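You operate a simulated robot arm through the tools that you are given. There is no shell and no other tool. Be economical: measure what you need, move in short steps, check, and stop when the job is done.

You are at the controls of a simulated robot arm. One attempt, no reset.

JOB
Put the black small box on the green mat. Push the blue store drawer shut. Turn the pressure knob of the sole press to 6. Open the labels drawer. Any order will do. Set down upright: black small box.

It is judged by the outcome, as a careful person would: the job done as asked, and still so three seconds after it is handed in. It fails if anything else is knocked over, pushed out of place, dropped, spilled or broken.

ROBOT AND FRAMES
A 6-joint arm with a two-finger gripper on a trunk, on a base that drives. Base frame: it is fixed to the floor where the robot stands at the start and does not move with it; the origin is under the middle of the robot, x ahead of it, y to its left, z up. Lengths are in m, angles in rad, forces in N, time in s.
Its first joint turns from -2.897 to 2.897 rad. Places, roughly: black small box (11x8x12 cm) [0.7, 0, 1]; blue store drawer [3.7, -1, 0.7]; green mat (30x18 cm) [4.56, -1, 0.9]; labels drawer [0.9, 1.2, 0.8]; pressure knob of the sole press [1.7, -3.9, 1.2]. Payload 2.45 kg.
The TCP is the grasp point between the finger pads, 0.02 m short of the fingertips. In the tool frame z runs along the fingers and y along their closing line. Largest opening 0.14 m; the body of the gripper starts 0.168 m behind the TCP.
Orientation is told as [roll, pitch, yaw] about the base's x, y, z axes, in that order, counted from this pose: with the fingers straight down and closing along the base's y, the tool's x points along the base's -x, its y along +y and its z along -z.

CONTROLS
- The arm moves only by the tool play_rows. Its argument "moves" is a list of rows, each a list of 7 numbers: the shift along the tool's x, y, z in m, then the turn, a rotation vector about the tool's x, y, z in rad, then the opening, from 0 (shut) to 1 (fully open). In form: [[x, y, z, wx, wy, wz, claw], ...]. A call has 1 to 12 rows; each row shifts and turns the commanded pose from where the row before left it, along the tool's axes as they then stand. Each row takes 0.2 s and may step no farther than 0.05 m and 0.15 rad from the row before; otherwise, or with a gripper value out of range, the whole call is refused. Where a pose cannot be reached the arm comes as near as it can. A force on the tool above 40 N (or 10 N above the force at the start of the call, whichever is more), or a blocked arm, ends the call early, and 0.2 s more pass. Each finger travels about 0.045 m/s and halts on what it meets, pressing with about 26 N; the grip force reading is that of the motor and also rises with nothing between the fingers. The clock runs only during rows and for 0.2 s after the last one: add rows that do not move to give the fingers time. The reply holds the time, the measured pose of the TCP, the force on the tool along the base axes, the opening and the grip force, in the units named above and with some noise, with the torque about the TCP (base axes, N m) and any sound that the robot's microphone picked up.
- Cameras (640 x 400 px; columns grow to the right, rows downward): "scene" is now at [-0.1104, 0.1465, 1.1915]; the picture's right is [-0.27, -0.96, 0.00], its down [0.01, -0.00, -1.00] and it looks along [0.96, -0.27, 0.01] (base axes); focal length 282 px, centre (320, 200). "wrist" rides on the gripper at [0.078, 0.011, -0.209] in the tool frame; the picture's right is [-0.14, 0.99, 0.00], its down [-0.92, -0.13, -0.37] and it looks along [-0.37, -0.05, 0.93] (tool axes); focal length 280 px, centre (320, 200). There is no depth. A picture from a camera that has moved, and an enlarged one, comes with that camera's place and axes in the base frame and with its lens. The place of the scene camera against the robot may be out by one fixed shift of up to 0.025 m in any direction.
- get_image(camera): a new picture of that camera. It takes no simulated time.
- roll_base(legs): drives the robot by 1 to 6 legs, each [ahead, left, turn to the left] in m, m and rad, along the robot's own axes; the way and the turn of a leg run together, so that a leg with both is an arc; at most 1.5 m and 3.142 rad a leg. The arm and the cameras ride along, it lands a little off, and it stops where it bumps. It gives what a move gives.
- pan_tilt(pan, tilt): turns the head with the scene camera to pan (to the left, within 2.496 rad either way) and tilt (down, from -0.506 to 1.204), counted from straight ahead of the robot. It gives what a move gives.
- close_up(camera, box): a new picture of the part [left, top, right, bottom] of that camera's present view, enlarged. It takes no simulated time.
- job_done(): hands the job in; it is judged then, once.

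Work in short steps. Places have to be worked out from the pictures, the camera data and where the tool is seen: move nearer, look again, correct. Check each grasp and each placing, and mend what went wrong. You have 165 turns and 112 pictures in all, those below and enlarged ones among them. Open the gripper and draw the arm clear of the work before you hand the job in, unless the task says otherwise; then end with one line.

The tools are called after "Request:" by a JSON object that holds its "fn" and its "kwargs". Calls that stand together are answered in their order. play_rows: Moves the arm, as the interface text tells. Its arguments: {"type":"object","properties":{"moves":{"type":"array","items":{"type":"array","items":{"type":"number"}}}},"required":["moves"]} The other tools are called the same way: roll_base (legs) drives the base; pan_tilt (pan, tilt) turns the head that bears the scene camera; get_image (camera) takes a picture; close_up (camera, box) takes an enlarged picture of a part of a camera's view; job_done () hands the job in.

At the start:

```text
t: 0.0
eef_pos: [0.6028, -0.1695, 1.2375]
tcp_rot: [0.0, 0.0, 0.0]
wrist_force: [0.0, -0.2, 0.8]
torque: [-0.02, 0.02, 0.0]
opening: 0.1401
finger_force: 0.0
robot x, y, heading: [-0.0003, 0.0006, -0.001]
head pan, tilt: [-0.276, -0.009]
```

scene: 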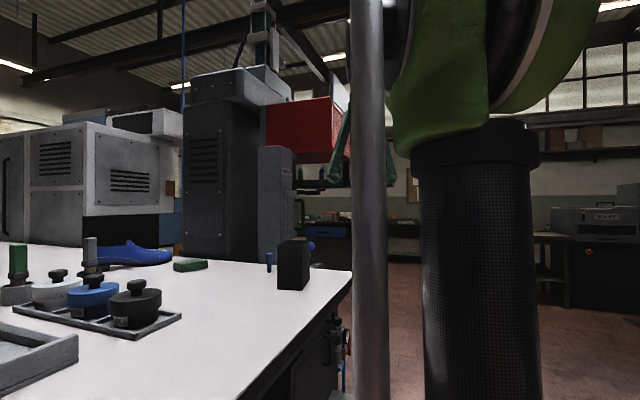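
wrist: 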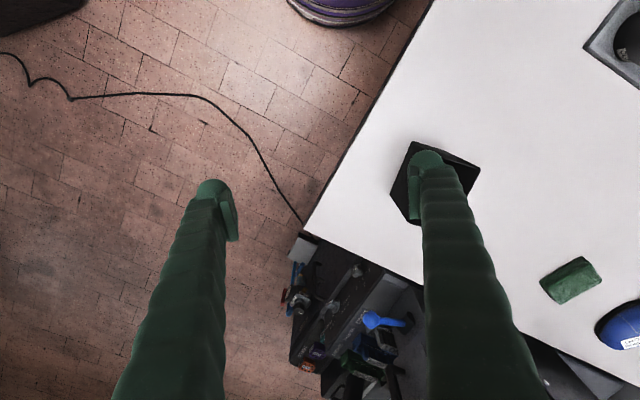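

I see the black box near the table corner ahead. First I look around with the head to get to know the place.

Request:
{"fn": "pan_tilt", "kwargs": {"pan": 0.9, "tilt": 0.4}}

Request:
{"fn": "get_image", "kwargs": {"camera": "scene"}}

Request:
{"fn": "pan_tilt", "kwargs": {"pan": 0.0, "tilt": 0.5}}

Request:
{"fn": "get_image", "kwargs": {"camera": "scene"}}

Request:
{"fn": "pan_tilt", "kwargs": {"pan": -1.2, "tilt": 0.2}}

Request:
{"fn": "get_image", "kwargs": {"camera": "scene"}}

```text
t: 1.4
eef_pos: [0.6035, -0.1703, 1.237]
tcp_rot: [-0.001, 0.0, 0.002]
wrist_force: [0.6, 0.9, -0.2]
torque: [-0.04, -0.05, -0.02]
opening: 0.1401
finger_force: 0.0
robot x, y, heading: [0.0015, -0.0004, 0.004]
head pan, tilt: [0.901, 0.4]
```

```text
109 pictures are left
camera scene: at [-0.1392, 0.2435, 1.1537], right [0.78, -0.62, 0.0], down [-0.24, -0.3, -0.92], along [0.57, 0.72, -0.39], focal length 282 px, centre (320, 200)
```

scene: 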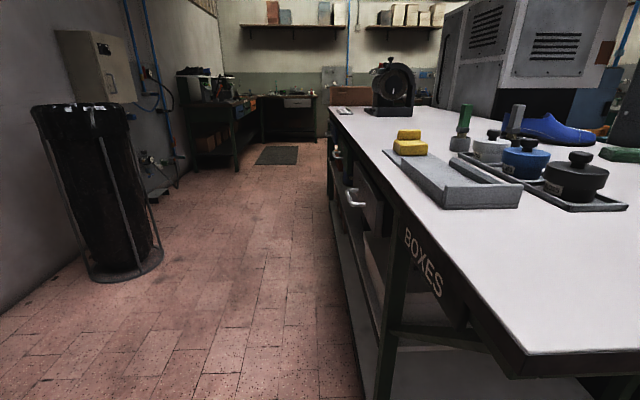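

```text
t: 2.6
eef_pos: [0.6051, -0.1702, 1.2357]
tcp_rot: [0.0, 0.0, -0.003]
wrist_force: [0.3, -0.9, 0.4]
torque: [0.0, -0.02, 0.02]
opening: 0.1399
finger_force: 0.1
robot x, y, heading: [0.0022, 0.0032, -0.001]
head pan, tilt: [0.0, 0.499]
```

```text
108 pictures are left
camera scene: at [-0.1058, 0.1711, 1.1446], right [0.0, -1.0, 0.0], down [-0.48, 0.0, -0.88], along [0.88, 0.0, -0.48], focal length 282 px, centre (320, 200)
```

scene: 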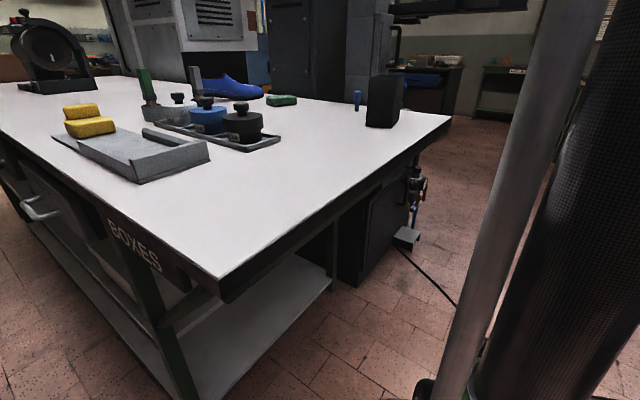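

```text
t: 4.0
eef_pos: [0.6033, -0.1711, 1.2363]
tcp_rot: [0.0, -0.001, 0.001]
wrist_force: [-0.1, 0.1, -0.5]
torque: [0.02, 0.01, 0.0]
opening: 0.1401
finger_force: 0.0
robot x, y, heading: [0.0024, -0.0026, -0.0]
head pan, tilt: [-1.201, 0.201]
```

```text
107 pictures are left
camera scene: at [-0.163, 0.0841, 1.1722], right [-0.93, -0.36, 0.0], down [-0.07, 0.19, -0.98], along [0.35, -0.91, -0.2], focal length 282 px, centre (320, 200)
```

scene: 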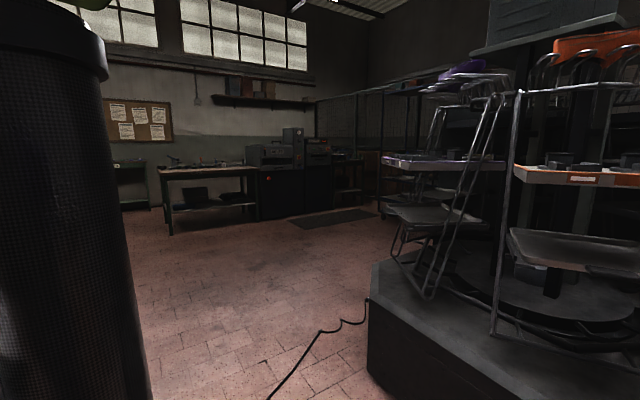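

The work table is turned about 36° and the labels drawer is on its left face. I zoom in on that side.

Request:
{"fn": "pan_tilt", "kwargs": {"pan": 0.9, "tilt": 0.4}}

Request:
{"fn": "close_up", "kwargs": {"camera": "scene", "box": [300, 80, 480, 320]}}

Request:
{"fn": "get_image", "kwargs": {"camera": "wrist"}}

```text
t: 6.0
eef_pos: [0.6039, -0.1708, 1.2374]
tcp_rot: [0.0, 0.001, 0.0]
wrist_force: [-0.8, 0.8, 0.5]
torque: [-0.01, -0.01, 0.0]
opening: 0.1398
finger_force: 0.1
robot x, y, heading: [-0.0011, 0.0009, 0.0]
head pan, tilt: [0.901, 0.4]
```

```text
1.67 times, centred on (390, 200) of scene
camera zoom: at [-0.1392, 0.2436, 1.1537], right [0.78, -0.62, 0.0], down [-0.24, -0.3, -0.92], along [0.57, 0.72, -0.39], focal length 470 px, centre (203, 200)
```

zoom: 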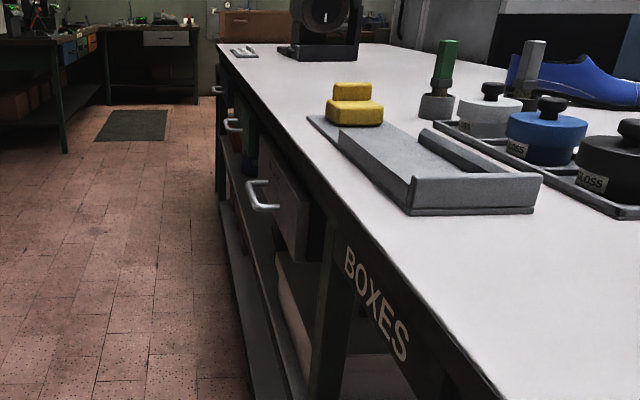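

```text
105 pictures are left
camera wrist: at [0.5246, -0.1594, 1.4457], right [0.14, 0.99, 0.0], down [0.92, -0.13, 0.37], along [0.37, -0.05, -0.93], focal length 280 px, centre (320, 200)
```

wrist: 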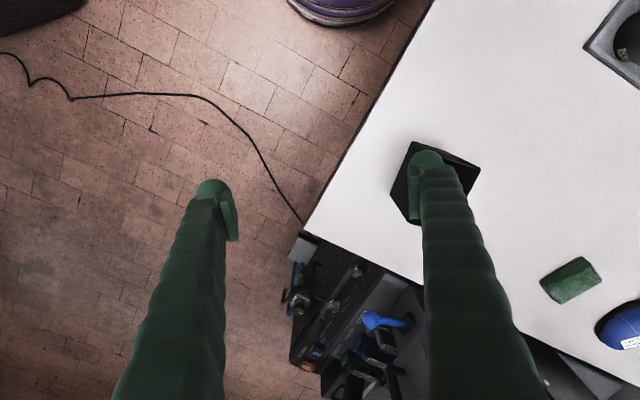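

Three handles on the table's side; I need to look from in front. I check what is behind the robot before driving.

Request:
{"fn": "pan_tilt", "kwargs": {"pan": 2.3, "tilt": 0.4}}

Request:
{"fn": "get_image", "kwargs": {"camera": "scene"}}

```text
t: 7.5
eef_pos: [0.6039, -0.1702, 1.2367]
tcp_rot: [0.002, 0.001, 0.0]
wrist_force: [1.0, 0.7, 0.9]
torque: [-0.01, -0.03, 0.01]
opening: 0.1398
finger_force: 0.0
robot x, y, heading: [-0.0018, 0.0002, 0.0]
head pan, tilt: [2.3, 0.4]
```

```text
104 pictures are left
camera scene: at [-0.2584, 0.2401, 1.1537], right [0.75, 0.67, 0.0], down [0.26, -0.29, -0.92], along [-0.61, 0.69, -0.39], focal length 282 px, centre (320, 200)
```

scene: 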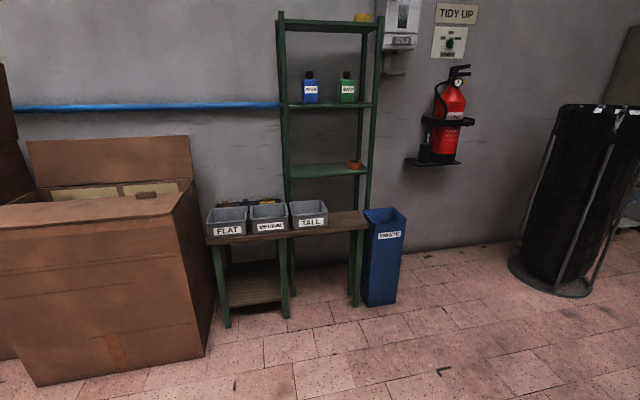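

Space is free to the back-left. I back off, go left, turn to face the table's left side.

Request:
{"fn": "roll_base", "kwargs": {"legs": [[-0.3, 0, 0], [0, 1.2, 0], [0, 0, -0.7], [0, 0.7, 0]]}}

Request:
{"fn": "pan_tilt", "kwargs": {"pan": 0.0, "tilt": 0.3}}

Request:
{"fn": "get_image", "kwargs": {"camera": "scene"}}

```text
t: 20.4
eef_pos: [0.5018, 1.2047, 1.2364]
tcp_rot: [-0.001, -0.001, -0.688]
wrist_force: [0.5, 0.5, -0.5]
torque: [0.01, 0.0, 0.03]
opening: 0.14
finger_force: 0.0
robot x, y, heading: [0.1421, 1.7215, -0.684]
head pan, tilt: [2.3, 0.4]
```

```text
t: 22.6
eef_pos: [0.5011, 1.2032, 1.2368]
tcp_rot: [-0.001, -0.001, -0.688]
wrist_force: [-0.4, -1.1, 0.3]
torque: [0.0, -0.02, 0.0]
opening: 0.1401
finger_force: 0.0
robot x, y, heading: [0.146, 1.7193, -0.686]
head pan, tilt: [0.0, 0.3]
```

```text
103 pictures are left
camera scene: at [0.1732, 1.9116, 1.163], right [-0.63, -0.77, 0.0], down [-0.23, 0.19, -0.96], along [0.74, -0.61, -0.3], focal length 282 px, centre (320, 200)
```

scene: 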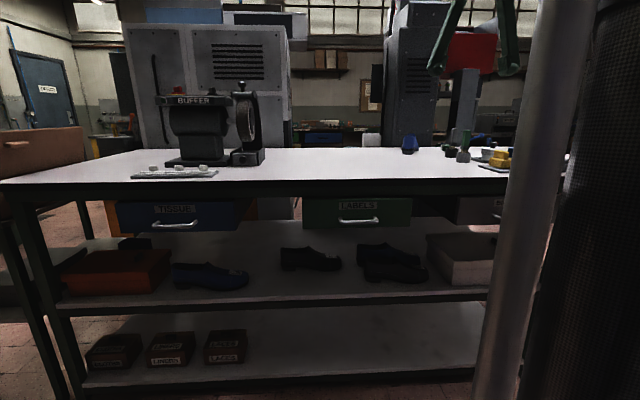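

The LABELS drawer is the green one in the middle. Zoom on its handle for details.

Request:
{"fn": "close_up", "kwargs": {"camera": "scene", "box": [280, 140, 440, 240]}}

Request:
{"fn": "get_image", "kwargs": {"camera": "wrist"}}

```text
4.00 times, centred on (360, 190) of scene
camera zoom: at [0.1732, 1.9116, 1.163], right [-0.63, -0.77, 0.0], down [-0.23, 0.19, -0.96], along [0.74, -0.61, -0.3], focal length 1128 px, centre (160, 240)
```

zoom: 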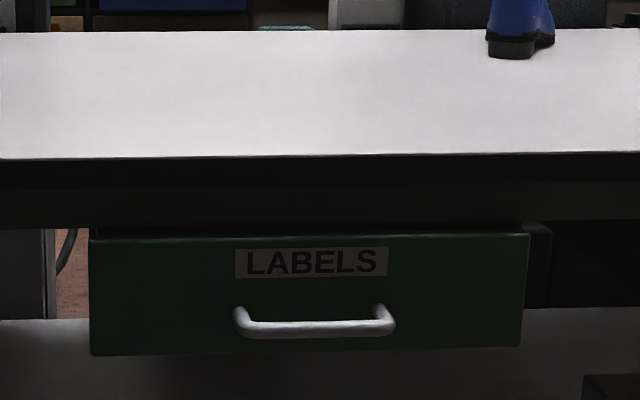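

```text
101 pictures are left
camera wrist: at [0.4473, 1.2624, 1.4457], right [0.74, 0.68, 0.0], down [0.63, -0.68, 0.37], along [0.25, -0.27, -0.93], focal length 280 px, centre (320, 200)
```

wrist: 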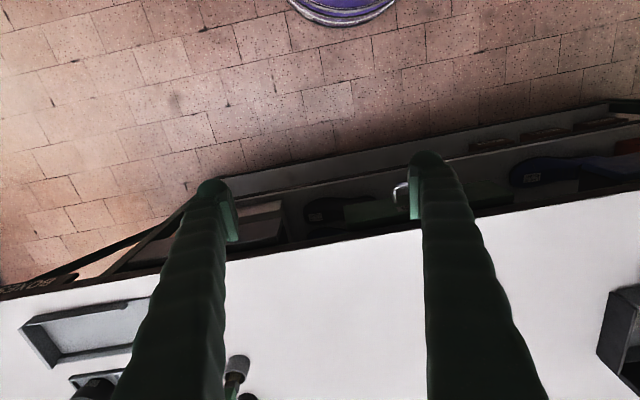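

Handle centre I judge near (0.78, 1.26, 0.81), face normal about (-0.80, 0.60). I turn the gripper so that the fingers close across the bar, starting with the turn about the tool axis.

Request:
{"fn": "play_rows", "kwargs": {"moves": [[0, 0, 0, 0, 0, 0.1384, 0.5], [0, 0, 0, 0, 0, 0.1384, 0.5], [0, 0, 0, 0, 0, 0.1384, 0.5], [0, 0, 0, 0, 0, 0.1384, 0.5], [0, 0, 0, 0, 0, 0.1384, 0.5], [0, 0, 0, 0, 0, 0.1384, 0.5], [0, 0, 0, 0, 0, 0.1384, 0.5], [0, 0, 0, 0, 0, 0.1384, 0.5], [0, 0, 0, 0, 0, 0.1384, 0.5], [0, 0, 0, 0, 0, 0.1384, 0.5], [0, 0, 0, 0, 0, 0.1384, 0.5]]}}

Request:
{"fn": "play_rows", "kwargs": {"moves": [[0, 0, 0, -0.14, 0, 0, 0.5], [0, 0, 0, -0.14, 0, 0, 0.5], [0, 0, 0, -0.14, 0, 0, 0.5], [0, 0, 0, -0.14, 0, 0, 0.5], [0, 0, 0, -0.14, 0, 0, 0.5], [0, 0, 0, -0.14, 0, 0, 0.5], [0, 0, 0, -0.14, 0, 0, 0.5], [0, 0, 0, -0.14, 0, 0, 0.5], [0, 0, 0, -0.14, 0, 0, 0.5], [0, 0, 0, -0.14, 0, 0, 0.5], [0, 0, 0, -0.1, 0, 0, 0.5]]}}

Request:
{"fn": "get_image", "kwargs": {"camera": "wrist"}}

Request:
{"fn": "get_image", "kwargs": {"camera": "scene"}}

```text
t: 25.0
eef_pos: [0.5026, 1.2024, 1.2374]
tcp_rot: [0.001, -0.001, -2.211]
wrist_force: [-0.3, 0.3, 0.5]
torque: [0.02, -0.01, -0.03]
opening: 0.07
finger_force: 0.1
robot x, y, heading: [0.1447, 1.7194, -0.685]
head pan, tilt: [0.0, 0.3]
```

```text
t: 26.6
eef_pos: [0.5429, 1.1179, 1.2695]
tcp_rot: [0.988, 0.0, -2.195]
wrist_force: [-0.7, 0.2, 1.5]
torque: [0.01, 0.0, -0.01]
opening: 0.0704
finger_force: 0.2
robot x, y, heading: [0.1472, 1.721, -0.685]
head pan, tilt: [0.0, 0.3]
stopped in row 8: the arm was blocked; the commanded pose is now the measured one
```

```text
100 pictures are left
camera wrist: at [0.4512, 1.2804, 1.3936], right [0.36, -0.43, 0.83], down [-0.85, -0.53, 0.1], along [0.39, -0.73, -0.55], focal length 280 px, centre (320, 200)
```

wrist: 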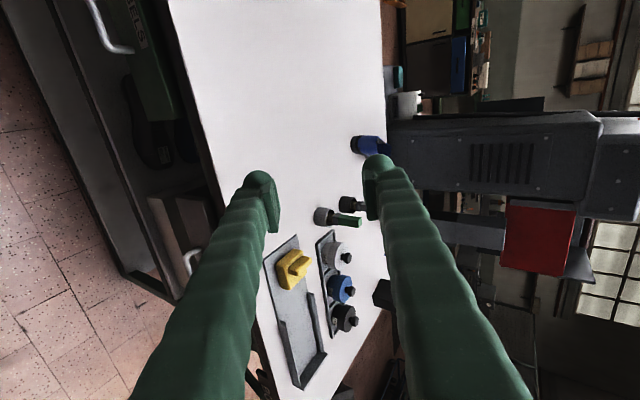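

```text
99 pictures are left
camera scene: at [0.1868, 1.9342, 1.167], right [-0.39, -0.92, 0.0], down [-0.23, 0.1, -0.97], along [0.89, -0.38, -0.25], focal length 282 px, centre (320, 200)
```

scene: 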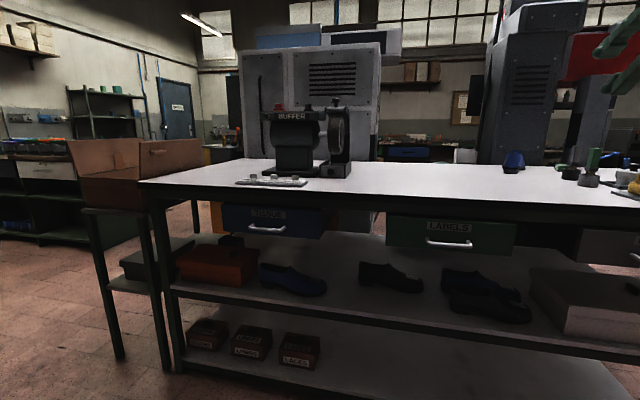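

The arm was blocked by being too tucked at this height. I first back the tool up/out of the head region by repositioning the base slightly back-left, so the tool is farther ahead.

Request:
{"fn": "play_rows", "kwargs": {"moves": [[0, 0, 0, 0.14, 0, 0, 0.4], [0, 0, 0, 0.14, 0, 0, 0.4]]}}

Request:
{"fn": "roll_base", "kwargs": {"legs": [[-0.09, 0.13, 0.04]]}}

Request:
{"fn": "get_image", "kwargs": {"camera": "scene"}}

```text
t: 27.2
eef_pos: [0.5394, 1.1199, 1.2694]
tcp_rot: [0.71, 0.001, -2.2]
wrist_force: [-1.0, 0.8, 0.1]
torque: [-0.08, 0.0, 0.01]
opening: 0.0557
finger_force: 0.1
robot x, y, heading: [0.1426, 1.7174, -0.687]
head pan, tilt: [0.0, 0.3]
```

```text
t: 28.6
eef_pos: [0.5737, 1.2965, 1.2683]
tcp_rot: [0.709, 0.001, -2.155]
wrist_force: [-0.4, -1.6, -0.7]
torque: [-0.06, -0.01, 0.01]
opening: 0.056
finger_force: 0.2
robot x, y, heading: [0.1496, 1.8779, -0.644]
head pan, tilt: [0.0, 0.3]
```

```text
98 pictures are left
camera scene: at [0.1706, 2.0705, 1.163], right [-0.6, -0.8, 0.0], down [-0.24, 0.18, -0.96], along [0.77, -0.57, -0.3], focal length 282 px, centre (320, 200)
```

scene: 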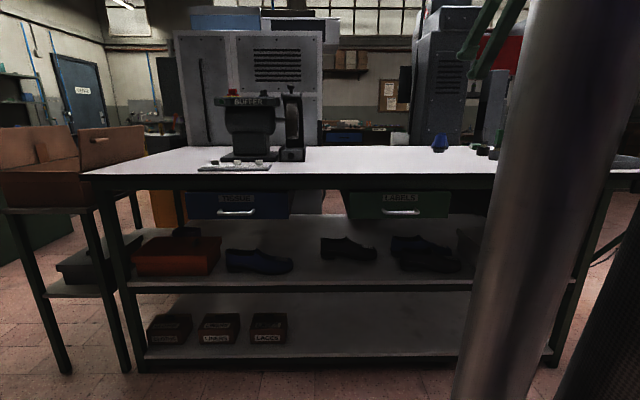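

Now moving down to a pre-grasp point about 0.13 m outside the table edge, keeping the tilt, then look with the wrist camera.

Request:
{"fn": "play_rows", "kwargs": {"moves": [[0.0078, -0.0216, 0.0368, 0, 0, 0, 0.4], [0.0078, -0.0216, 0.0368, 0, 0, 0, 0.4], [0.0078, -0.0216, 0.0368, 0, 0, 0, 0.4], [0.0078, -0.0216, 0.0368, 0, 0, 0, 0.4], [0.0078, -0.0216, 0.0368, 0, 0, 0, 0.4], [0.0078, -0.0216, 0.0368, 0, 0, 0, 0.4], [0.0078, -0.0216, 0.0368, 0, 0, 0, 0.4], [0.0078, -0.0216, 0.0368, 0, 0, 0, 0.4], [0.0078, -0.0216, 0.0368, 0, 0, 0, 0.4], [0.0078, -0.0216, 0.0368, 0, 0, 0, 0.4]]}}

Request:
{"fn": "get_image", "kwargs": {"camera": "wrist"}}

```text
t: 30.9
eef_pos: [0.68, 1.3211, 0.8546]
tcp_rot: [0.709, 0.0, -2.155]
wrist_force: [1.1, -0.2, 0.5]
torque: [-0.01, -0.03, 0.0]
opening: 0.0562
finger_force: 0.1
robot x, y, heading: [0.1521, 1.8774, -0.641]
head pan, tilt: [0.0, 0.3]
```

```text
97 pictures are left
camera wrist: at [0.6163, 1.4573, 1.0187], right [0.55, -0.53, 0.65], down [-0.79, -0.58, 0.2], along [0.27, -0.62, -0.74], focal length 280 px, centre (320, 200)
```

wrist: 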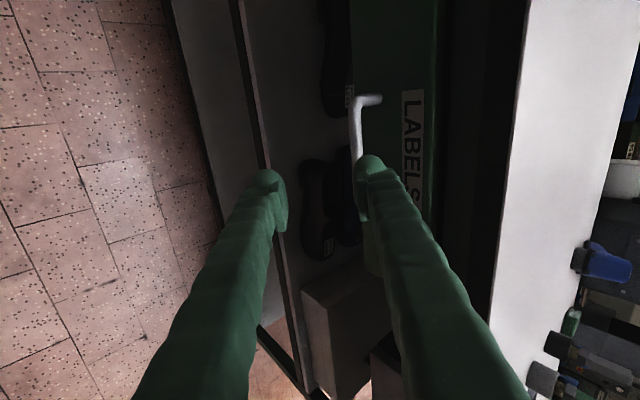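

Bar's left end lies near (0.81, 1.31, 0.79), so lateral alignment is good. I tilt further and lower a bit, then look again to settle the height.

Request:
{"fn": "play_rows", "kwargs": {"moves": [[0, -0.01, 0.0108, -0.14, 0, 0, 0.4], [0, -0.01, 0.0108, -0.14, 0, 0, 0.4], [0, -0.01, 0.0108, -0.14, 0, 0, 0.4], [0, -0.01, 0, -0.14, 0, 0, 0.4]]}}

Request:
{"fn": "get_image", "kwargs": {"camera": "wrist"}}

```text
t: 31.9
eef_pos: [0.6805, 1.3216, 0.7975]
tcp_rot: [1.272, 0.0, -2.151]
wrist_force: [-0.3, -0.5, 0.1]
torque: [0.04, -0.01, 0.0]
opening: 0.0561
finger_force: 0.1
robot x, y, heading: [0.1508, 1.875, -0.639]
head pan, tilt: [0.0, 0.3]
```

```text
96 pictures are left
camera wrist: at [0.5579, 1.4938, 0.8688], right [0.17, -0.28, 0.95], down [-0.83, -0.55, -0.01], along [0.53, -0.79, -0.32], focal length 280 px, centre (320, 200)
```

wrist: 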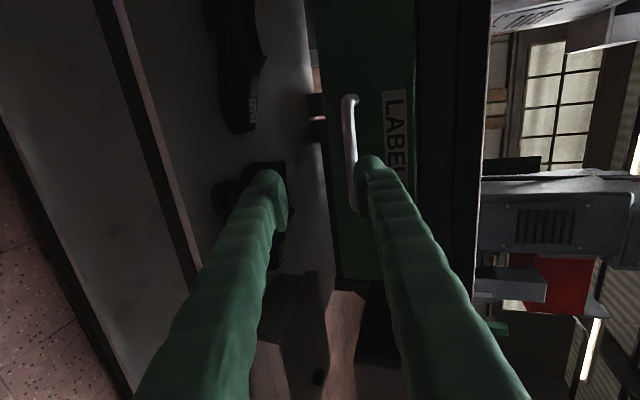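

Two views agree: bar's left end at (0.797, 1.317, 0.806), centre about (0.763, 1.266, 0.806). I advance so that the bar comes between the pads.

Request:
{"fn": "play_rows", "kwargs": {"moves": [[0, 0.012, 0.01, 0, 0, 0, 0.4], [0, 0.013, 0.02, 0, 0, 0, 0.4], [0, 0.012, 0.02, 0, 0, 0, 0.4], [0, 0, 0.02, 0, 0, 0, 0.4], [0, 0, 0.018, 0, 0, 0, 0.4]]}}

Request:
{"fn": "get_image", "kwargs": {"camera": "wrist"}}

```text
t: 33.0
eef_pos: [0.7609, 1.2678, 0.8064]
tcp_rot: [1.268, -0.001, -2.153]
wrist_force: [-0.1, 0.4, 0.2]
torque: [0.01, -0.01, 0.01]
opening: 0.056
finger_force: 0.0
robot x, y, heading: [0.15, 1.8777, -0.644]
head pan, tilt: [0.0, 0.3]
```

```text
95 pictures are left
camera wrist: at [0.6398, 1.4413, 0.8779], right [0.17, -0.28, 0.95], down [-0.83, -0.55, -0.01], along [0.53, -0.79, -0.32], focal length 280 px, centre (320, 200)
```

wrist: 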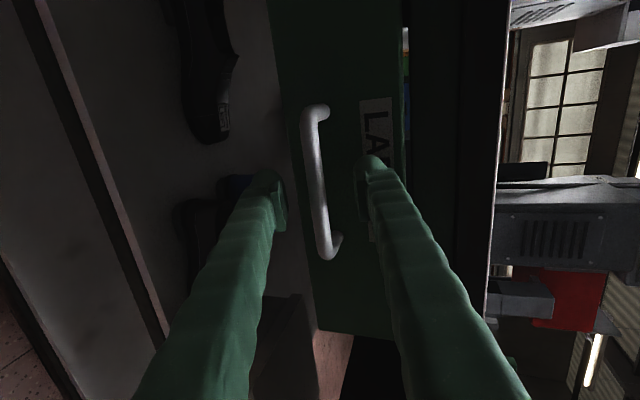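

The bar runs between the fingers, well centred. Close the gripper.

Request:
{"fn": "play_rows", "kwargs": {"moves": [[0, 0, 0.006, 0, 0, 0, 0.1], [0, 0, 0, 0, 0, 0, 0.0], [0, 0, 0, 0, 0, 0, 0.0], [0, 0, 0, 0, 0, 0, 0.0], [0, 0, 0, 0, 0, 0, 0.0]]}}

Request:
{"fn": "get_image", "kwargs": {"camera": "wrist"}}

```text
t: 34.2
eef_pos: [0.7661, 1.2651, 0.8018]
tcp_rot: [1.265, 0.0, -2.154]
wrist_force: [-10.0, 5.9, -32.9]
torque: [0.74, -0.66, -0.3]
opening: 0.0094
finger_force: 36.5
robot x, y, heading: [0.153, 1.875, -0.642]
head pan, tilt: [0.0, 0.3]
```

```text
94 pictures are left
camera wrist: at [0.6445, 1.4384, 0.8749], right [0.17, -0.28, 0.95], down [-0.83, -0.55, -0.01], along [0.53, -0.78, -0.33], focal length 280 px, centre (320, 200)
```

wrist: 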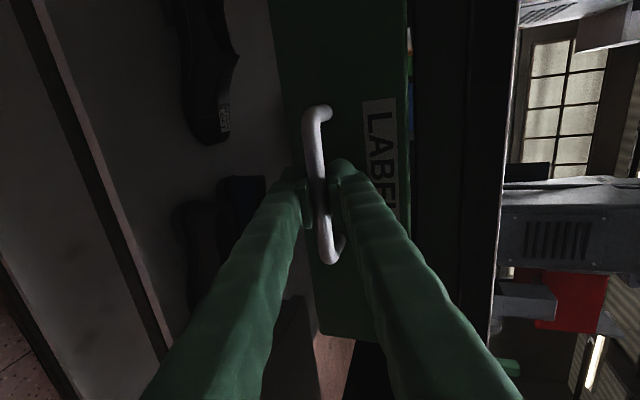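

Gripped (9 mm bar). I pull the drawer out gently, easing up a few mm first, and watch forces.

Request:
{"fn": "play_rows", "kwargs": {"moves": [[0, 0.004, -0.001, 0, 0, 0, 0], [0, -0.006, -0.019, 0, 0, 0, 0], [0, -0.006, -0.019, 0, 0, 0, 0], [0, -0.006, -0.019, 0, 0, 0, 0]]}}

```text
t: 34.5
eef_pos: [0.7658, 1.2652, 0.8029]
tcp_rot: [1.265, 0.0, -2.151]
wrist_force: [-2.3, -0.3, -23.7]
torque: [0.86, -0.72, -0.26]
opening: 0.0092
finger_force: 36.4
robot x, y, heading: [0.1498, 1.8781, -0.639]
head pan, tilt: [0.0, 0.3]
stopped in row 1: the force on the tool passed its limit at 54 N (the readings are from after the stop); the commanded pose is now the measured one
```

Force on the tool is downward, so the tool sits slightly high; ease down instead, then pull.

Request:
{"fn": "play_rows", "kwargs": {"moves": [[0, -0.003, 0.001, 0, 0, 0, 0], [0, 0, 0, 0, 0, 0, 0]]}}

```text
t: 35.1
eef_pos: [0.7662, 1.2664, 0.8005]
tcp_rot: [1.269, 0.0, -2.154]
wrist_force: [5.2, 0.6, 27.0]
torque: [0.87, -0.6, -0.47]
opening: 0.0092
finger_force: 37.2
robot x, y, heading: [0.1491, 1.8769, -0.639]
head pan, tilt: [0.0, 0.3]
```

Now slightly low; move up 1.5 mm and begin pulling.

Request:
{"fn": "play_rows", "kwargs": {"moves": [[0, 0.0014, -0.0004, 0, 0, 0, 0], [0, -0.003, -0.0095, 0, 0, 0, 0], [0, -0.006, -0.019, 0, 0, 0, 0], [0, -0.006, -0.019, 0, 0, 0, 0], [0, -0.006, -0.019, 0, 0, 0, 0]]}}

```text
t: 36.4
eef_pos: [0.7088, 1.3074, 0.8021]
tcp_rot: [1.268, 0.0, -2.149]
wrist_force: [7.9, 13.2, 17.3]
torque: [0.9, -0.61, -0.5]
opening: 0.0092
finger_force: 36.6
robot x, y, heading: [0.1517, 1.8803, -0.641]
head pan, tilt: [0.0, 0.3]
```

Drawer is sliding (7 cm). I correct a little to the left and up and keep pulling.

Request:
{"fn": "play_rows", "kwargs": {"moves": [[0.002, 0.0008, -0.0003, 0, 0, 0, 0], [0.0013, -0.006, -0.019, 0, 0, 0, 0], [0.0013, -0.006, -0.019, 0, 0, 0, 0], [0.0013, -0.006, -0.019, 0, 0, 0, 0], [0.0013, -0.006, -0.019, 0, 0, 0, 0], [0.0013, -0.006, -0.019, 0, 0, 0, 0], [0.0013, -0.006, -0.019, 0, 0, 0, 0]]}}

```text
t: 37.6
eef_pos: [0.6459, 1.3518, 0.802]
tcp_rot: [1.263, 0.0, -2.152]
wrist_force: [-3.5, -0.8, -27.2]
torque: [0.8, -0.67, -0.47]
opening: 0.009
finger_force: 37.0
robot x, y, heading: [0.147, 1.8771, -0.644]
head pan, tilt: [0.0, 0.3]
stopped in row 6: the force on the tool passed its limit at 43 N (the readings are from after the stop); the commanded pose is now the measured one
```

About 15 cm out. Ease down 1.5 mm and try further.

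Request:
{"fn": "play_rows", "kwargs": {"moves": [[0, -0.0015, 0.0005, 0, 0, 0, 0], [0, 0, 0, 0, 0, 0, 0], [0.0006, -0.003, -0.0095, 0, 0, 0, 0], [0.0006, -0.003, -0.0095, 0, 0, 0, 0], [0.0006, -0.003, -0.0095, 0, 0, 0, 0], [0.0006, -0.003, -0.0095, 0, 0, 0, 0]]}}

Request:
{"fn": "get_image", "kwargs": {"camera": "scene"}}

```text
t: 39.0
eef_pos: [0.6144, 1.3747, 0.802]
tcp_rot: [1.267, 0.0, -2.155]
wrist_force: [-6.7, -7.0, 18.5]
torque: [0.88, -0.56, -0.65]
opening: 0.0095
finger_force: 36.9
robot x, y, heading: [0.1488, 1.8777, -0.641]
head pan, tilt: [0.0, 0.3]
```

```text
93 pictures are left
camera scene: at [0.1699, 2.0705, 1.1629], right [-0.6, -0.8, 0.0], down [-0.24, 0.18, -0.96], along [0.76, -0.57, -0.3], focal length 282 px, centre (320, 200)
```

scene: 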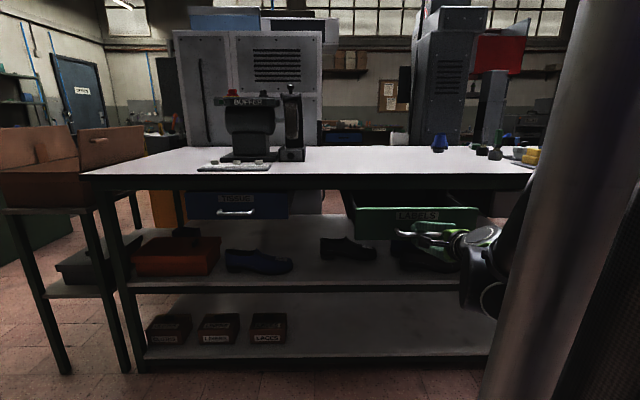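

Open 19 cm and moving freely; a bit further to be sure.

Request:
{"fn": "play_rows", "kwargs": {"moves": [[0, 0.001, -0.0003, 0, 0, 0, 0], [0, -0.003, -0.0095, 0, 0, 0, 0], [0, -0.003, -0.0095, 0, 0, 0, 0], [0, -0.003, -0.0095, 0, 0, 0, 0], [0, -0.003, -0.0095, 0, 0, 0, 0], [0, -0.003, -0.0095, 0, 0, 0, 0], [0, -0.003, -0.0095, 0, 0, 0, 0], [0, -0.003, -0.0095, 0, 0, 0, 0]]}}

```text
t: 40.8
eef_pos: [0.557, 1.4158, 0.8021]
tcp_rot: [1.266, -0.001, -2.152]
wrist_force: [11.0, 18.5, -8.5]
torque: [0.9, -0.67, -0.41]
opening: 0.0093
finger_force: 36.9
robot x, y, heading: [0.1492, 1.8782, -0.642]
head pan, tilt: [0.0, 0.3]
```

25 cm open; a few more cm to see whether the end stop is near.

Request:
{"fn": "play_rows", "kwargs": {"moves": [[0.0015, 0, 0, 0, 0, 0, 0], [0.0006, -0.003, -0.0095, 0, 0, 0, 0], [0.0006, -0.003, -0.0095, 0, 0, 0, 0], [0.0006, -0.003, -0.0095, 0, 0, 0, 0], [0.0006, -0.003, -0.0095, 0, 0, 0, 0], [0.0006, -0.003, -0.0095, 0, 0, 0, 0]]}}

```text
t: 41.4
eef_pos: [0.5553, 1.4181, 0.8023]
tcp_rot: [1.264, 0.0, -2.149]
wrist_force: [-1.1, 2.2, -16.8]
torque: [0.88, -0.69, -0.43]
opening: 0.0093
finger_force: 36.6
robot x, y, heading: [0.1471, 1.8788, -0.641]
head pan, tilt: [0.0, 0.3]
stopped in row 3: the force on the tool passed its limit at 46 N (the readings are from after the stop); the commanded pose is now the measured one
```

End stop reached: drawer fully open (~26 cm). Release and withdraw straight back.

Request:
{"fn": "play_rows", "kwargs": {"moves": [[0, 0, 0, 0, 0, 0, 0.4], [0, 0, 0, 0, 0, 0, 0.4], [0, 0, 0, 0, 0, 0, 0.4], [0, 0, -0.03, 0, 0, 0, 0.4], [0, 0, -0.03, 0, 0, 0, 0.4], [0, 0, -0.04, 0, 0, 0, 0.4]]}}

Request:
{"fn": "get_image", "kwargs": {"camera": "scene"}}

Request:
{"fn": "get_image", "kwargs": {"camera": "wrist"}}

```text
t: 42.6
eef_pos: [0.5501, 1.3659, 0.8422]
tcp_rot: [1.255, 0.003, -2.127]
wrist_force: [1.6, 2.1, -58.5]
torque: [-0.01, -0.75, 0.22]
opening: 0.0931
finger_force: 26.8
robot x, y, heading: [0.1517, 1.876, -0.638]
head pan, tilt: [0.0, 0.3]
stopped in row 6: the force on the tool passed its limit at 110 N (the readings are from after the stop); the commanded pose is now the measured one
```

```text
92 pictures are left
camera scene: at [0.1834, 2.0919, 1.1666], right [-0.36, -0.93, 0.0], down [-0.24, 0.1, -0.97], along [0.9, -0.35, -0.26], focal length 282 px, centre (320, 200)
```

scene: 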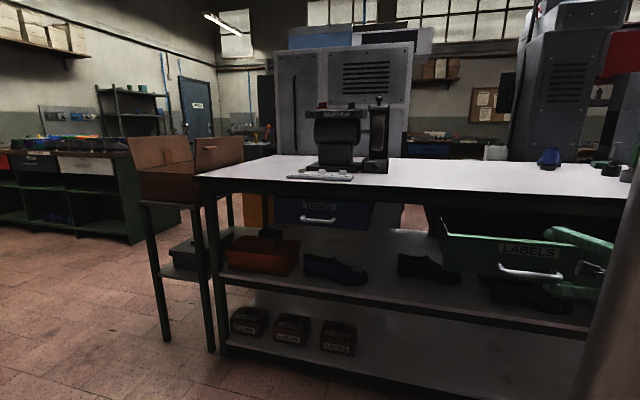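

```text
91 pictures are left
camera wrist: at [0.4225, 1.5361, 0.9175], right [0.19, -0.28, 0.94], down [-0.82, -0.58, -0.01], along [0.55, -0.77, -0.34], focal length 280 px, centre (320, 200)
```

wrist: 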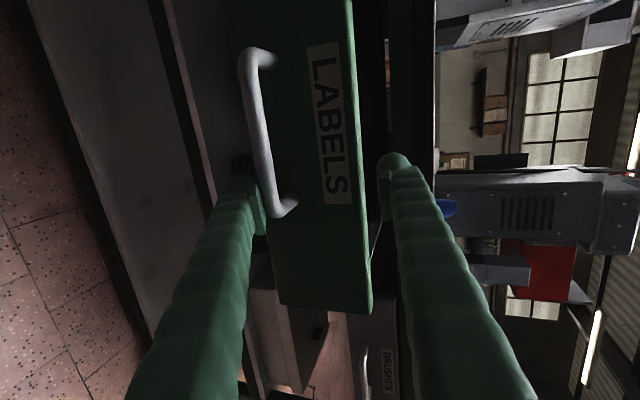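

Retreating that far folded the arm into its limit; the lower finger now pushes up on the bar. I lower the tool to relieve the force before anything else.

Request:
{"fn": "play_rows", "kwargs": {"moves": [[0, -0.004, 0.001, 0, 0, 0, 0.67], [0, -0.008, 0.002, 0, 0, 0, 0.67], [0, -0.01, 0.003, 0, 0, 0, 0.67]]}}

Request:
{"fn": "get_image", "kwargs": {"camera": "wrist"}}

```text
t: 43.4
eef_pos: [0.5447, 1.3678, 0.8227]
tcp_rot: [1.26, 0.004, -2.132]
wrist_force: [-1.0, 0.9, 0.3]
torque: [-0.01, -0.01, -0.03]
opening: 0.094
finger_force: 0.1
robot x, y, heading: [0.1492, 1.8777, -0.638]
head pan, tilt: [0.0, 0.3]
```

```text
90 pictures are left
camera wrist: at [0.4194, 1.538, 0.8966], right [0.18, -0.28, 0.94], down [-0.82, -0.57, -0.01], along [0.54, -0.77, -0.33], focal length 280 px, centre (320, 200)
```

wrist: 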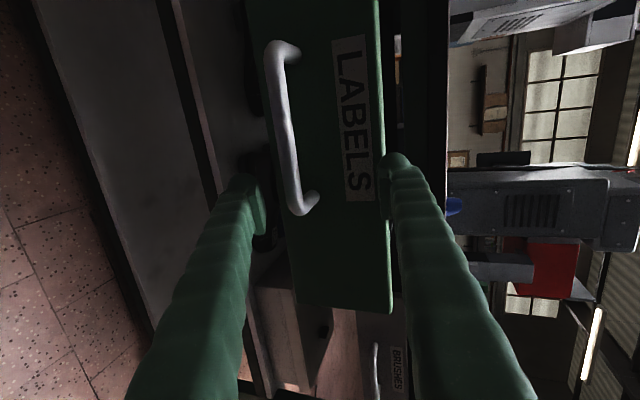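

Force is nil; the arm can't fold further back, so I back the base off a little (angled right, away from the bin) to slide the open fingers off the bar.

Request:
{"fn": "roll_base", "kwargs": {"legs": [[-0.05, -0.02, 0], [-0.05, -0.15, 0]]}}

Request:
{"fn": "get_image", "kwargs": {"camera": "wrist"}}

Request:
{"fn": "get_image", "kwargs": {"camera": "scene"}}

```text
t: 45.3
eef_pos: [0.3624, 1.2915, 0.8236]
tcp_rot: [1.26, 0.002, -2.135]
wrist_force: [-0.6, -0.1, 0.6]
torque: [-0.02, 0.0, -0.01]
opening: 0.0939
finger_force: 0.1
robot x, y, heading: [-0.0304, 1.8029, -0.643]
head pan, tilt: [0.0, 0.3]
```

```text
89 pictures are left
camera wrist: at [0.2378, 1.4612, 0.8967], right [0.18, -0.28, 0.94], down [-0.82, -0.57, -0.01], along [0.54, -0.77, -0.33], focal length 280 px, centre (320, 200)
```

wrist: 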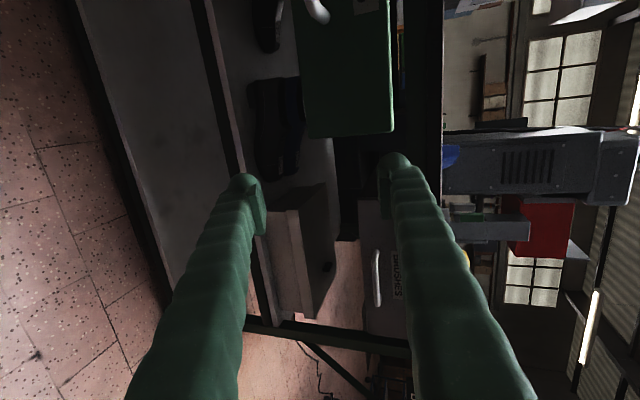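

```text
88 pictures are left
camera scene: at [-0.0082, 1.9981, 1.1625], right [-0.57, -0.82, 0.0], down [-0.25, 0.17, -0.95], along [0.78, -0.54, -0.3], focal length 282 px, centre (320, 200)
```

scene: 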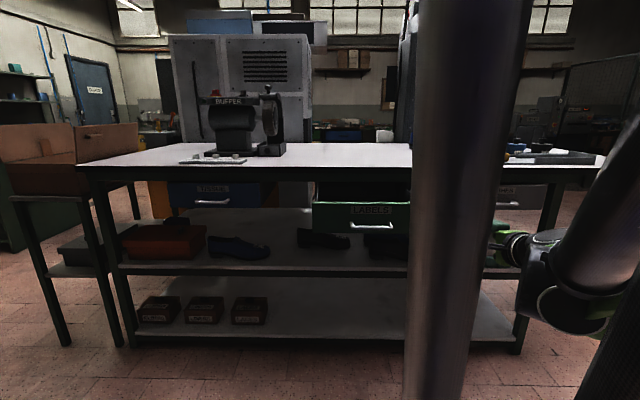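

Clear of the drawer, which stays open. I now un-tilt the tool to point down and raise it.

Request:
{"fn": "play_rows", "kwargs": {"moves": [[0, 0, 0, 0.14, 0, 0, 0.67], [0, 0, 0, 0.14, 0, 0, 0.67], [0, 0, 0, 0.14, 0, 0, 0.67], [0, 0, 0, 0.14, 0, 0, 0.67], [0, 0, 0, 0.14, 0, 0, 0.67], [0, 0, 0, 0.14, 0, 0, 0.67], [0, 0, 0, 0.14, 0, 0, 0.67], [0, 0, 0, 0.14, 0, 0, 0.67], [0, 0, 0, 0.14, 0, 0, 0.67]]}}

Request:
{"fn": "play_rows", "kwargs": {"moves": [[0, 0, -0.045, 0, 0, 0, 0.8], [0, 0, -0.045, 0, 0, 0, 0.9], [0, 0, -0.045, 0, 0, 0, 1], [0, 0, -0.045, 0, 0, 0, 1], [0, 0, -0.045, 0, 0, 0, 1], [0, 0, -0.045, 0, 0, 0, 1], [0, 0, -0.045, 0, 0, 0, 1], [0, 0, -0.045, 0, 0, 0, 1], [0, 0, -0.045, 0, 0, 0, 1]]}}

```text
t: 47.3
eef_pos: [0.3615, 1.2901, 0.8216]
tcp_rot: [-0.002, 0.001, -2.132]
wrist_force: [-1.0, -0.9, -0.8]
torque: [-0.01, -0.03, 0.02]
opening: 0.0937
finger_force: 0.1
robot x, y, heading: [-0.032, 1.7976, -0.639]
head pan, tilt: [0.0, 0.3]
```

```text
t: 49.3
eef_pos: [0.3622, 1.2894, 1.2277]
tcp_rot: [-0.001, 0.001, -2.134]
wrist_force: [-0.4, -0.4, 0.7]
torque: [0.0, 0.01, 0.0]
opening: 0.1398
finger_force: 0.1
robot x, y, heading: [-0.031, 1.8034, -0.64]
head pan, tilt: [0.0, 0.3]
```

Next the black box. I drive back to near the start pose in front of the table corner.

Request:
{"fn": "roll_base", "kwargs": {"legs": [[0, 0, 0.64], [-0.27, -0.6, 0], [0, -1.2, 0], [0.25, 0, 0]]}}

Request:
{"fn": "get_image", "kwargs": {"camera": "wrist"}}

Request:
{"fn": "get_image", "kwargs": {"camera": "scene"}}

```text
t: 61.9
eef_pos: [0.6089, -0.1629, 1.2264]
tcp_rot: [0.0, 0.0, -1.467]
wrist_force: [-0.1, 0.7, -0.3]
torque: [-0.01, -0.03, -0.03]
opening: 0.14
finger_force: 0.1
robot x, y, heading: [-0.0144, -0.0057, 0.029]
head pan, tilt: [0.0, 0.3]
```

```text
87 pictures are left
camera wrist: at [0.6106, -0.085, 1.4352], right [1.0, -0.04, 0.0], down [-0.03, -0.93, 0.37], along [-0.01, -0.37, -0.93], focal length 280 px, centre (320, 200)
```

wrist: 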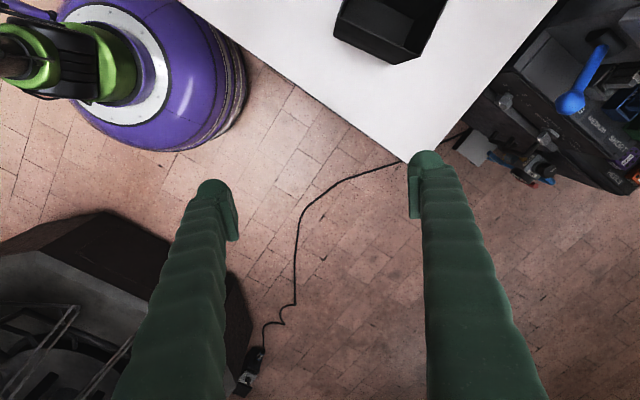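

```text
86 pictures are left
camera scene: at [-0.1239, 0.1641, 1.163], right [0.02, -1.0, 0.0], down [-0.3, -0.01, -0.96], along [0.95, 0.02, -0.3], focal length 282 px, centre (320, 200)
```

scene: 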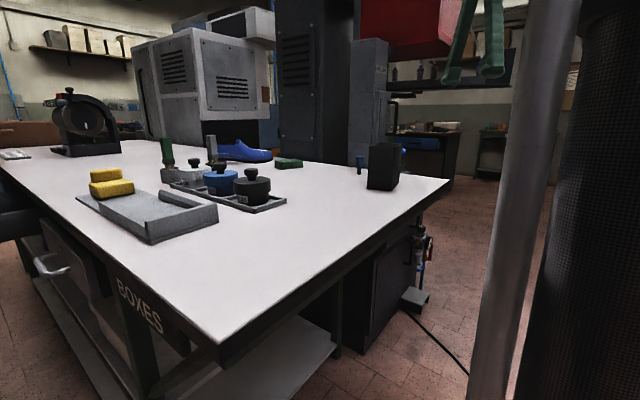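

The box looks open-topped. I move the tool over it for a better view.

Request:
{"fn": "play_rows", "kwargs": {"moves": [[0.038, 0.021, 0, 0, 0, 0, 1], [0.038, 0.021, 0, 0, 0, 0, 1], [0.038, 0.021, 0, 0, 0, 0, 1], [0.038, 0.021, 0, 0, 0, 0, 1]]}}

Request:
{"fn": "get_image", "kwargs": {"camera": "wrist"}}

Request:
{"fn": "close_up", "kwargs": {"camera": "scene", "box": [340, 130, 420, 200]}}

```text
t: 62.9
eef_pos: [0.6764, -0.0034, 1.2264]
tcp_rot: [0.0, 0.002, -1.468]
wrist_force: [-1.7, -0.5, 0.0]
torque: [0.07, -0.05, 0.0]
opening: 0.14
finger_force: 0.1
robot x, y, heading: [-0.0197, -0.0037, 0.022]
head pan, tilt: [0.0, 0.3]
```

```text
85 pictures are left
camera wrist: at [0.6775, 0.0754, 1.4347], right [1.0, -0.04, 0.0], down [-0.03, -0.93, 0.37], along [-0.01, -0.37, -0.93], focal length 280 px, centre (320, 200)
```

wrist: 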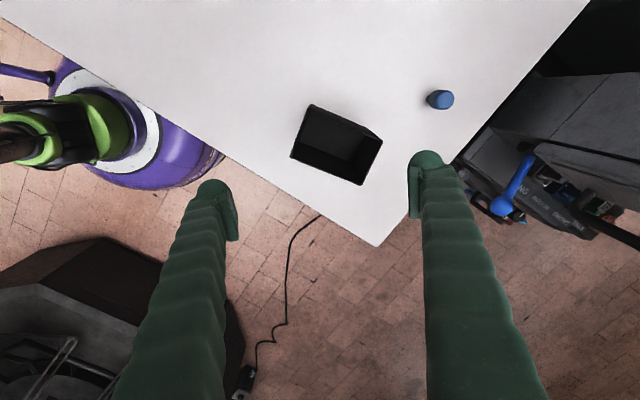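

```text
5.71 times, centred on (380, 165) of scene
camera zoom: at [-0.124, 0.164, 1.163], right [0.02, -1.0, 0.0], down [-0.3, -0.01, -0.96], along [0.95, 0.02, -0.3], focal length 1611 px, centre (-23, 400)
```

zoom: 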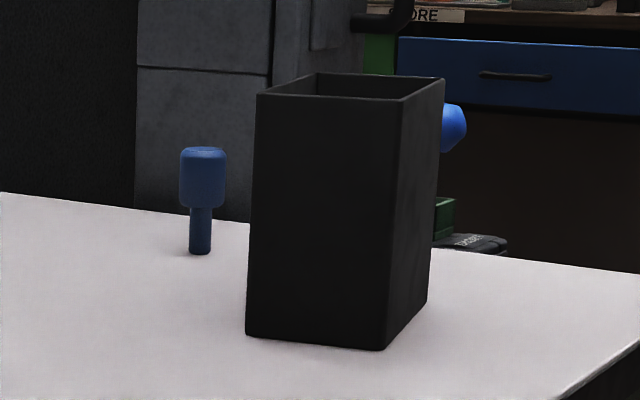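

An open-top, thin-walled box. Zoom in on its corners from the wrist camera to get place and angle.

Request:
{"fn": "close_up", "kwargs": {"camera": "wrist", "box": [272, 85, 432, 205]}}

```text
3.33 times, centred on (352, 145) of wrist
camera zoom: at [0.6775, 0.0754, 1.4347], right [1.0, -0.04, 0.0], down [-0.03, -0.93, 0.37], along [-0.01, -0.37, -0.93], focal length 935 px, centre (213, 383)
```

zoom: 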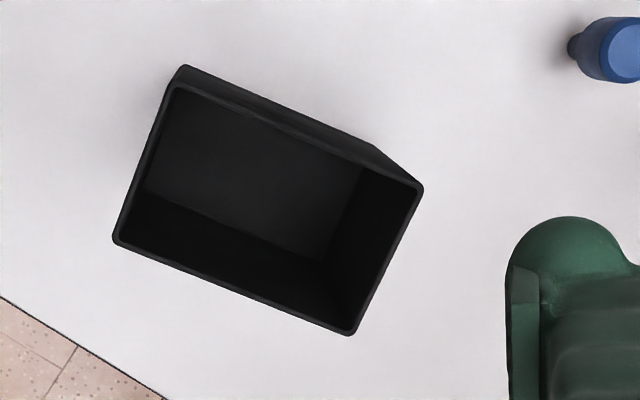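

Box centre ≈ (0.697, 0.000), rim z ≈ 1.07, short axis along (0.41, 0.91). I turn the gripper to yaw ≈ -0.42 and centre over it.

Request:
{"fn": "play_rows", "kwargs": {"moves": [[0, 0.003, 0, 0, 0, -0.1493, 1], [0, 0.003, 0, 0, 0, -0.1493, 1], [0, 0.003, 0, 0, 0, -0.1493, 1], [0, 0.003, 0, 0, 0, -0.1493, 1], [0, 0.003, 0, 0, 0, -0.1493, 1], [0, 0.003, 0, 0, 0, -0.1493, 1], [0, 0.003, 0, 0, 0, -0.1493, 1]]}}

Request:
{"fn": "get_image", "kwargs": {"camera": "wrist"}}

```text
t: 64.5
eef_pos: [0.6949, 0.0058, 1.2258]
tcp_rot: [0.003, 0.001, -0.421]
wrist_force: [-0.3, -0.3, 0.8]
torque: [-0.01, 0.02, 0.01]
opening: 0.1399
finger_force: 0.0
robot x, y, heading: [-0.0195, -0.0029, 0.024]
head pan, tilt: [0.0, 0.3]
```

```text
82 pictures are left
camera wrist: at [0.6271, 0.0472, 1.4349], right [0.53, 0.85, 0.0], down [0.79, -0.49, 0.37], along [0.31, -0.19, -0.93], focal length 280 px, centre (320, 200)
```

wrist: 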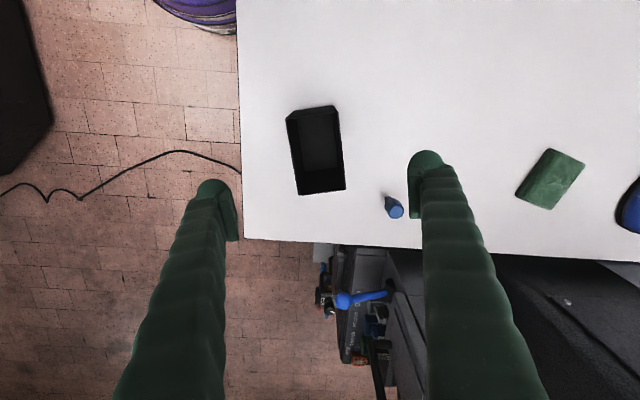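

Box is centred between the fingers. Descend 0.21 m around it.

Request:
{"fn": "play_rows", "kwargs": {"moves": [[0, -0.003, 0.04, 0, 0, 0, 1], [0, 0, 0.04, 0, 0, 0, 1], [0, 0, 0.04, 0, 0, 0, 1], [0, 0, 0.04, 0, 0, 0, 1], [0, 0, 0.03, 0, 0, 0, 1], [0, 0, 0.015, 0, 0, 0, 1]]}}

Request:
{"fn": "get_image", "kwargs": {"camera": "wrist"}}

Request:
{"fn": "close_up", "kwargs": {"camera": "scene", "box": [320, 110, 480, 210]}}

```text
t: 65.9
eef_pos: [0.6931, 0.0045, 1.0215]
tcp_rot: [0.003, 0.001, -0.425]
wrist_force: [-0.4, 0.4, 0.6]
torque: [0.01, 0.01, -0.02]
opening: 0.1401
finger_force: 0.1
robot x, y, heading: [-0.0192, -0.0014, 0.027]
head pan, tilt: [0.0, 0.3]
```

```text
81 pictures are left
camera wrist: at [0.6254, 0.046, 1.2302], right [0.53, 0.85, 0.0], down [0.79, -0.5, 0.37], along [0.31, -0.19, -0.93], focal length 280 px, centre (320, 200)
```

wrist: 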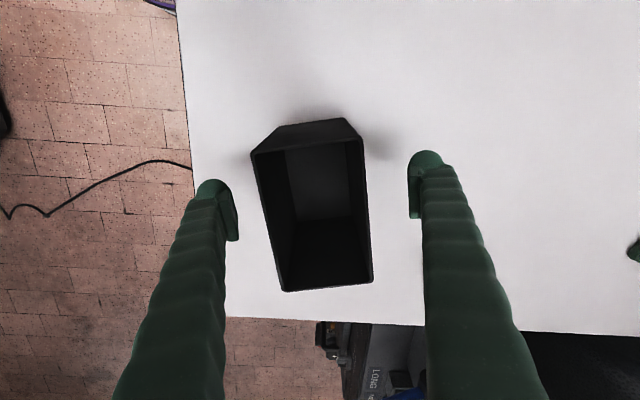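

```text
4.00 times, centred on (400, 160) of scene
camera zoom: at [-0.1239, 0.1641, 1.163], right [0.02, -1.0, 0.0], down [-0.3, -0.01, -0.96], along [0.95, 0.02, -0.3], focal length 1128 px, centre (0, 360)
```

zoom: 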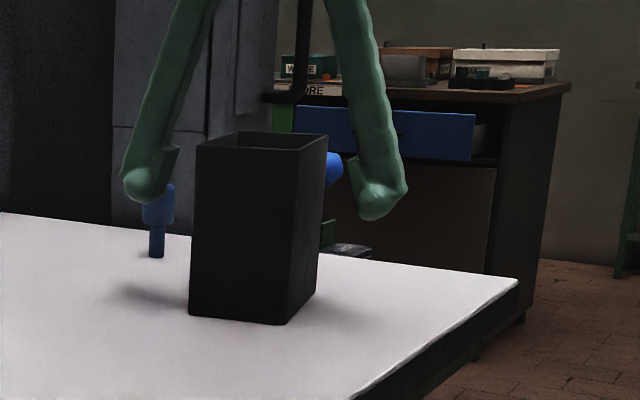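

Good straddle, centre within a few mm. Close on the box.

Request:
{"fn": "play_rows", "kwargs": {"moves": [[0.005, 0, 0.008, 0, 0, 0, 0.8], [0, 0, 0, 0, 0, 0, 0.65], [0, 0, 0, 0, 0, 0, 0.5], [0, 0, 0, 0, 0, 0, 0.35], [0, 0, 0, 0, 0, 0, 0.35], [0, 0, 0, 0, 0, 0, 0.35], [0, 0, 0, 0, 0, 0, 0.35], [0, 0, 0, 0, 0, 0, 0.35]]}}

Request:
{"fn": "get_image", "kwargs": {"camera": "wrist"}}

```text
t: 67.7
eef_pos: [0.6891, 0.0083, 1.0142]
tcp_rot: [0.001, 0.0, -0.424]
wrist_force: [0.0, -0.2, -0.6]
torque: [0.03, 0.03, 0.0]
opening: 0.0743
finger_force: 25.7
robot x, y, heading: [-0.0165, -0.0022, 0.024]
head pan, tilt: [0.0, 0.3]
```

```text
79 pictures are left
camera wrist: at [0.6208, 0.0481, 1.2218], right [0.53, 0.85, 0.0], down [0.79, -0.5, 0.37], along [0.31, -0.19, -0.93], focal length 280 px, centre (320, 200)
```

wrist: 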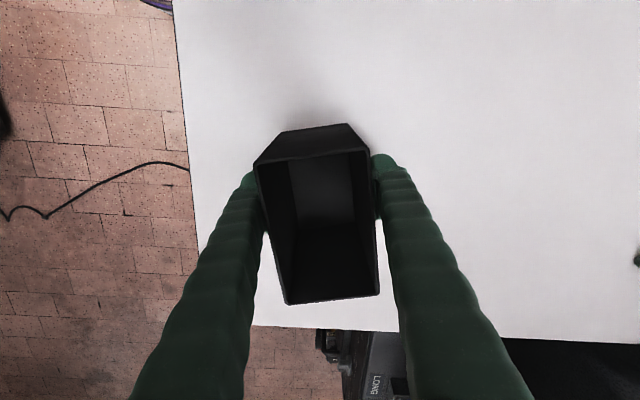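

Held (74 mm, 26 N). Lift it 0.2 m.

Request:
{"fn": "play_rows", "kwargs": {"moves": [[0, 0, -0.02, 0, 0, 0, 0.3], [0, 0, -0.04, 0, 0, 0, 0.3], [0, 0, -0.04, 0, 0, 0, 0.3], [0, 0, -0.04, 0, 0, 0, 0.3], [0, 0, -0.04, 0, 0, 0, 0.3], [0, 0, -0.03, 0, 0, 0, 0.3]]}}

Request:
{"fn": "pan_tilt", "kwargs": {"pan": -0.25, "tilt": 0.1}}

Request:
{"fn": "get_image", "kwargs": {"camera": "scene"}}

```text
t: 69.1
eef_pos: [0.6903, 0.0086, 1.2244]
tcp_rot: [0.001, 0.002, -0.424]
wrist_force: [0.0, 0.2, 0.0]
torque: [-0.01, 0.03, 0.03]
opening: 0.0742
finger_force: 26.1
robot x, y, heading: [-0.0166, -0.0015, 0.021]
head pan, tilt: [0.0, 0.3]
```

```text
t: 69.8
eef_pos: [0.6893, 0.0086, 1.223]
tcp_rot: [0.0, 0.001, -0.424]
wrist_force: [-0.4, -0.1, -0.4]
torque: [0.0, 0.0, 0.0]
opening: 0.074
finger_force: 25.5
robot x, y, heading: [-0.0143, -0.0075, 0.023]
head pan, tilt: [-0.25, 0.099]
```

```text
78 pictures are left
camera scene: at [-0.1274, 0.1414, 1.1816], right [-0.22, -0.97, 0.0], down [-0.1, 0.02, -0.99], along [0.97, -0.22, -0.1], focal length 282 px, centre (320, 200)
```

scene: 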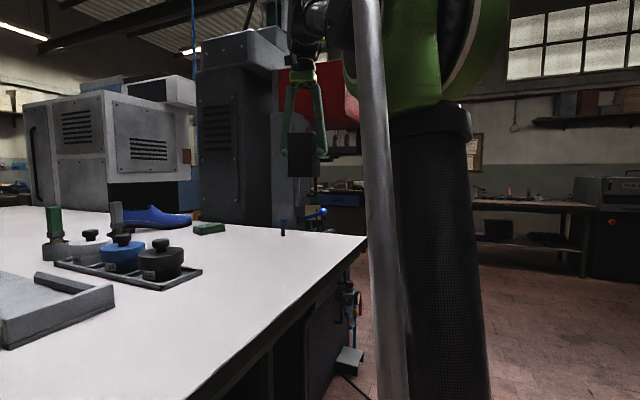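

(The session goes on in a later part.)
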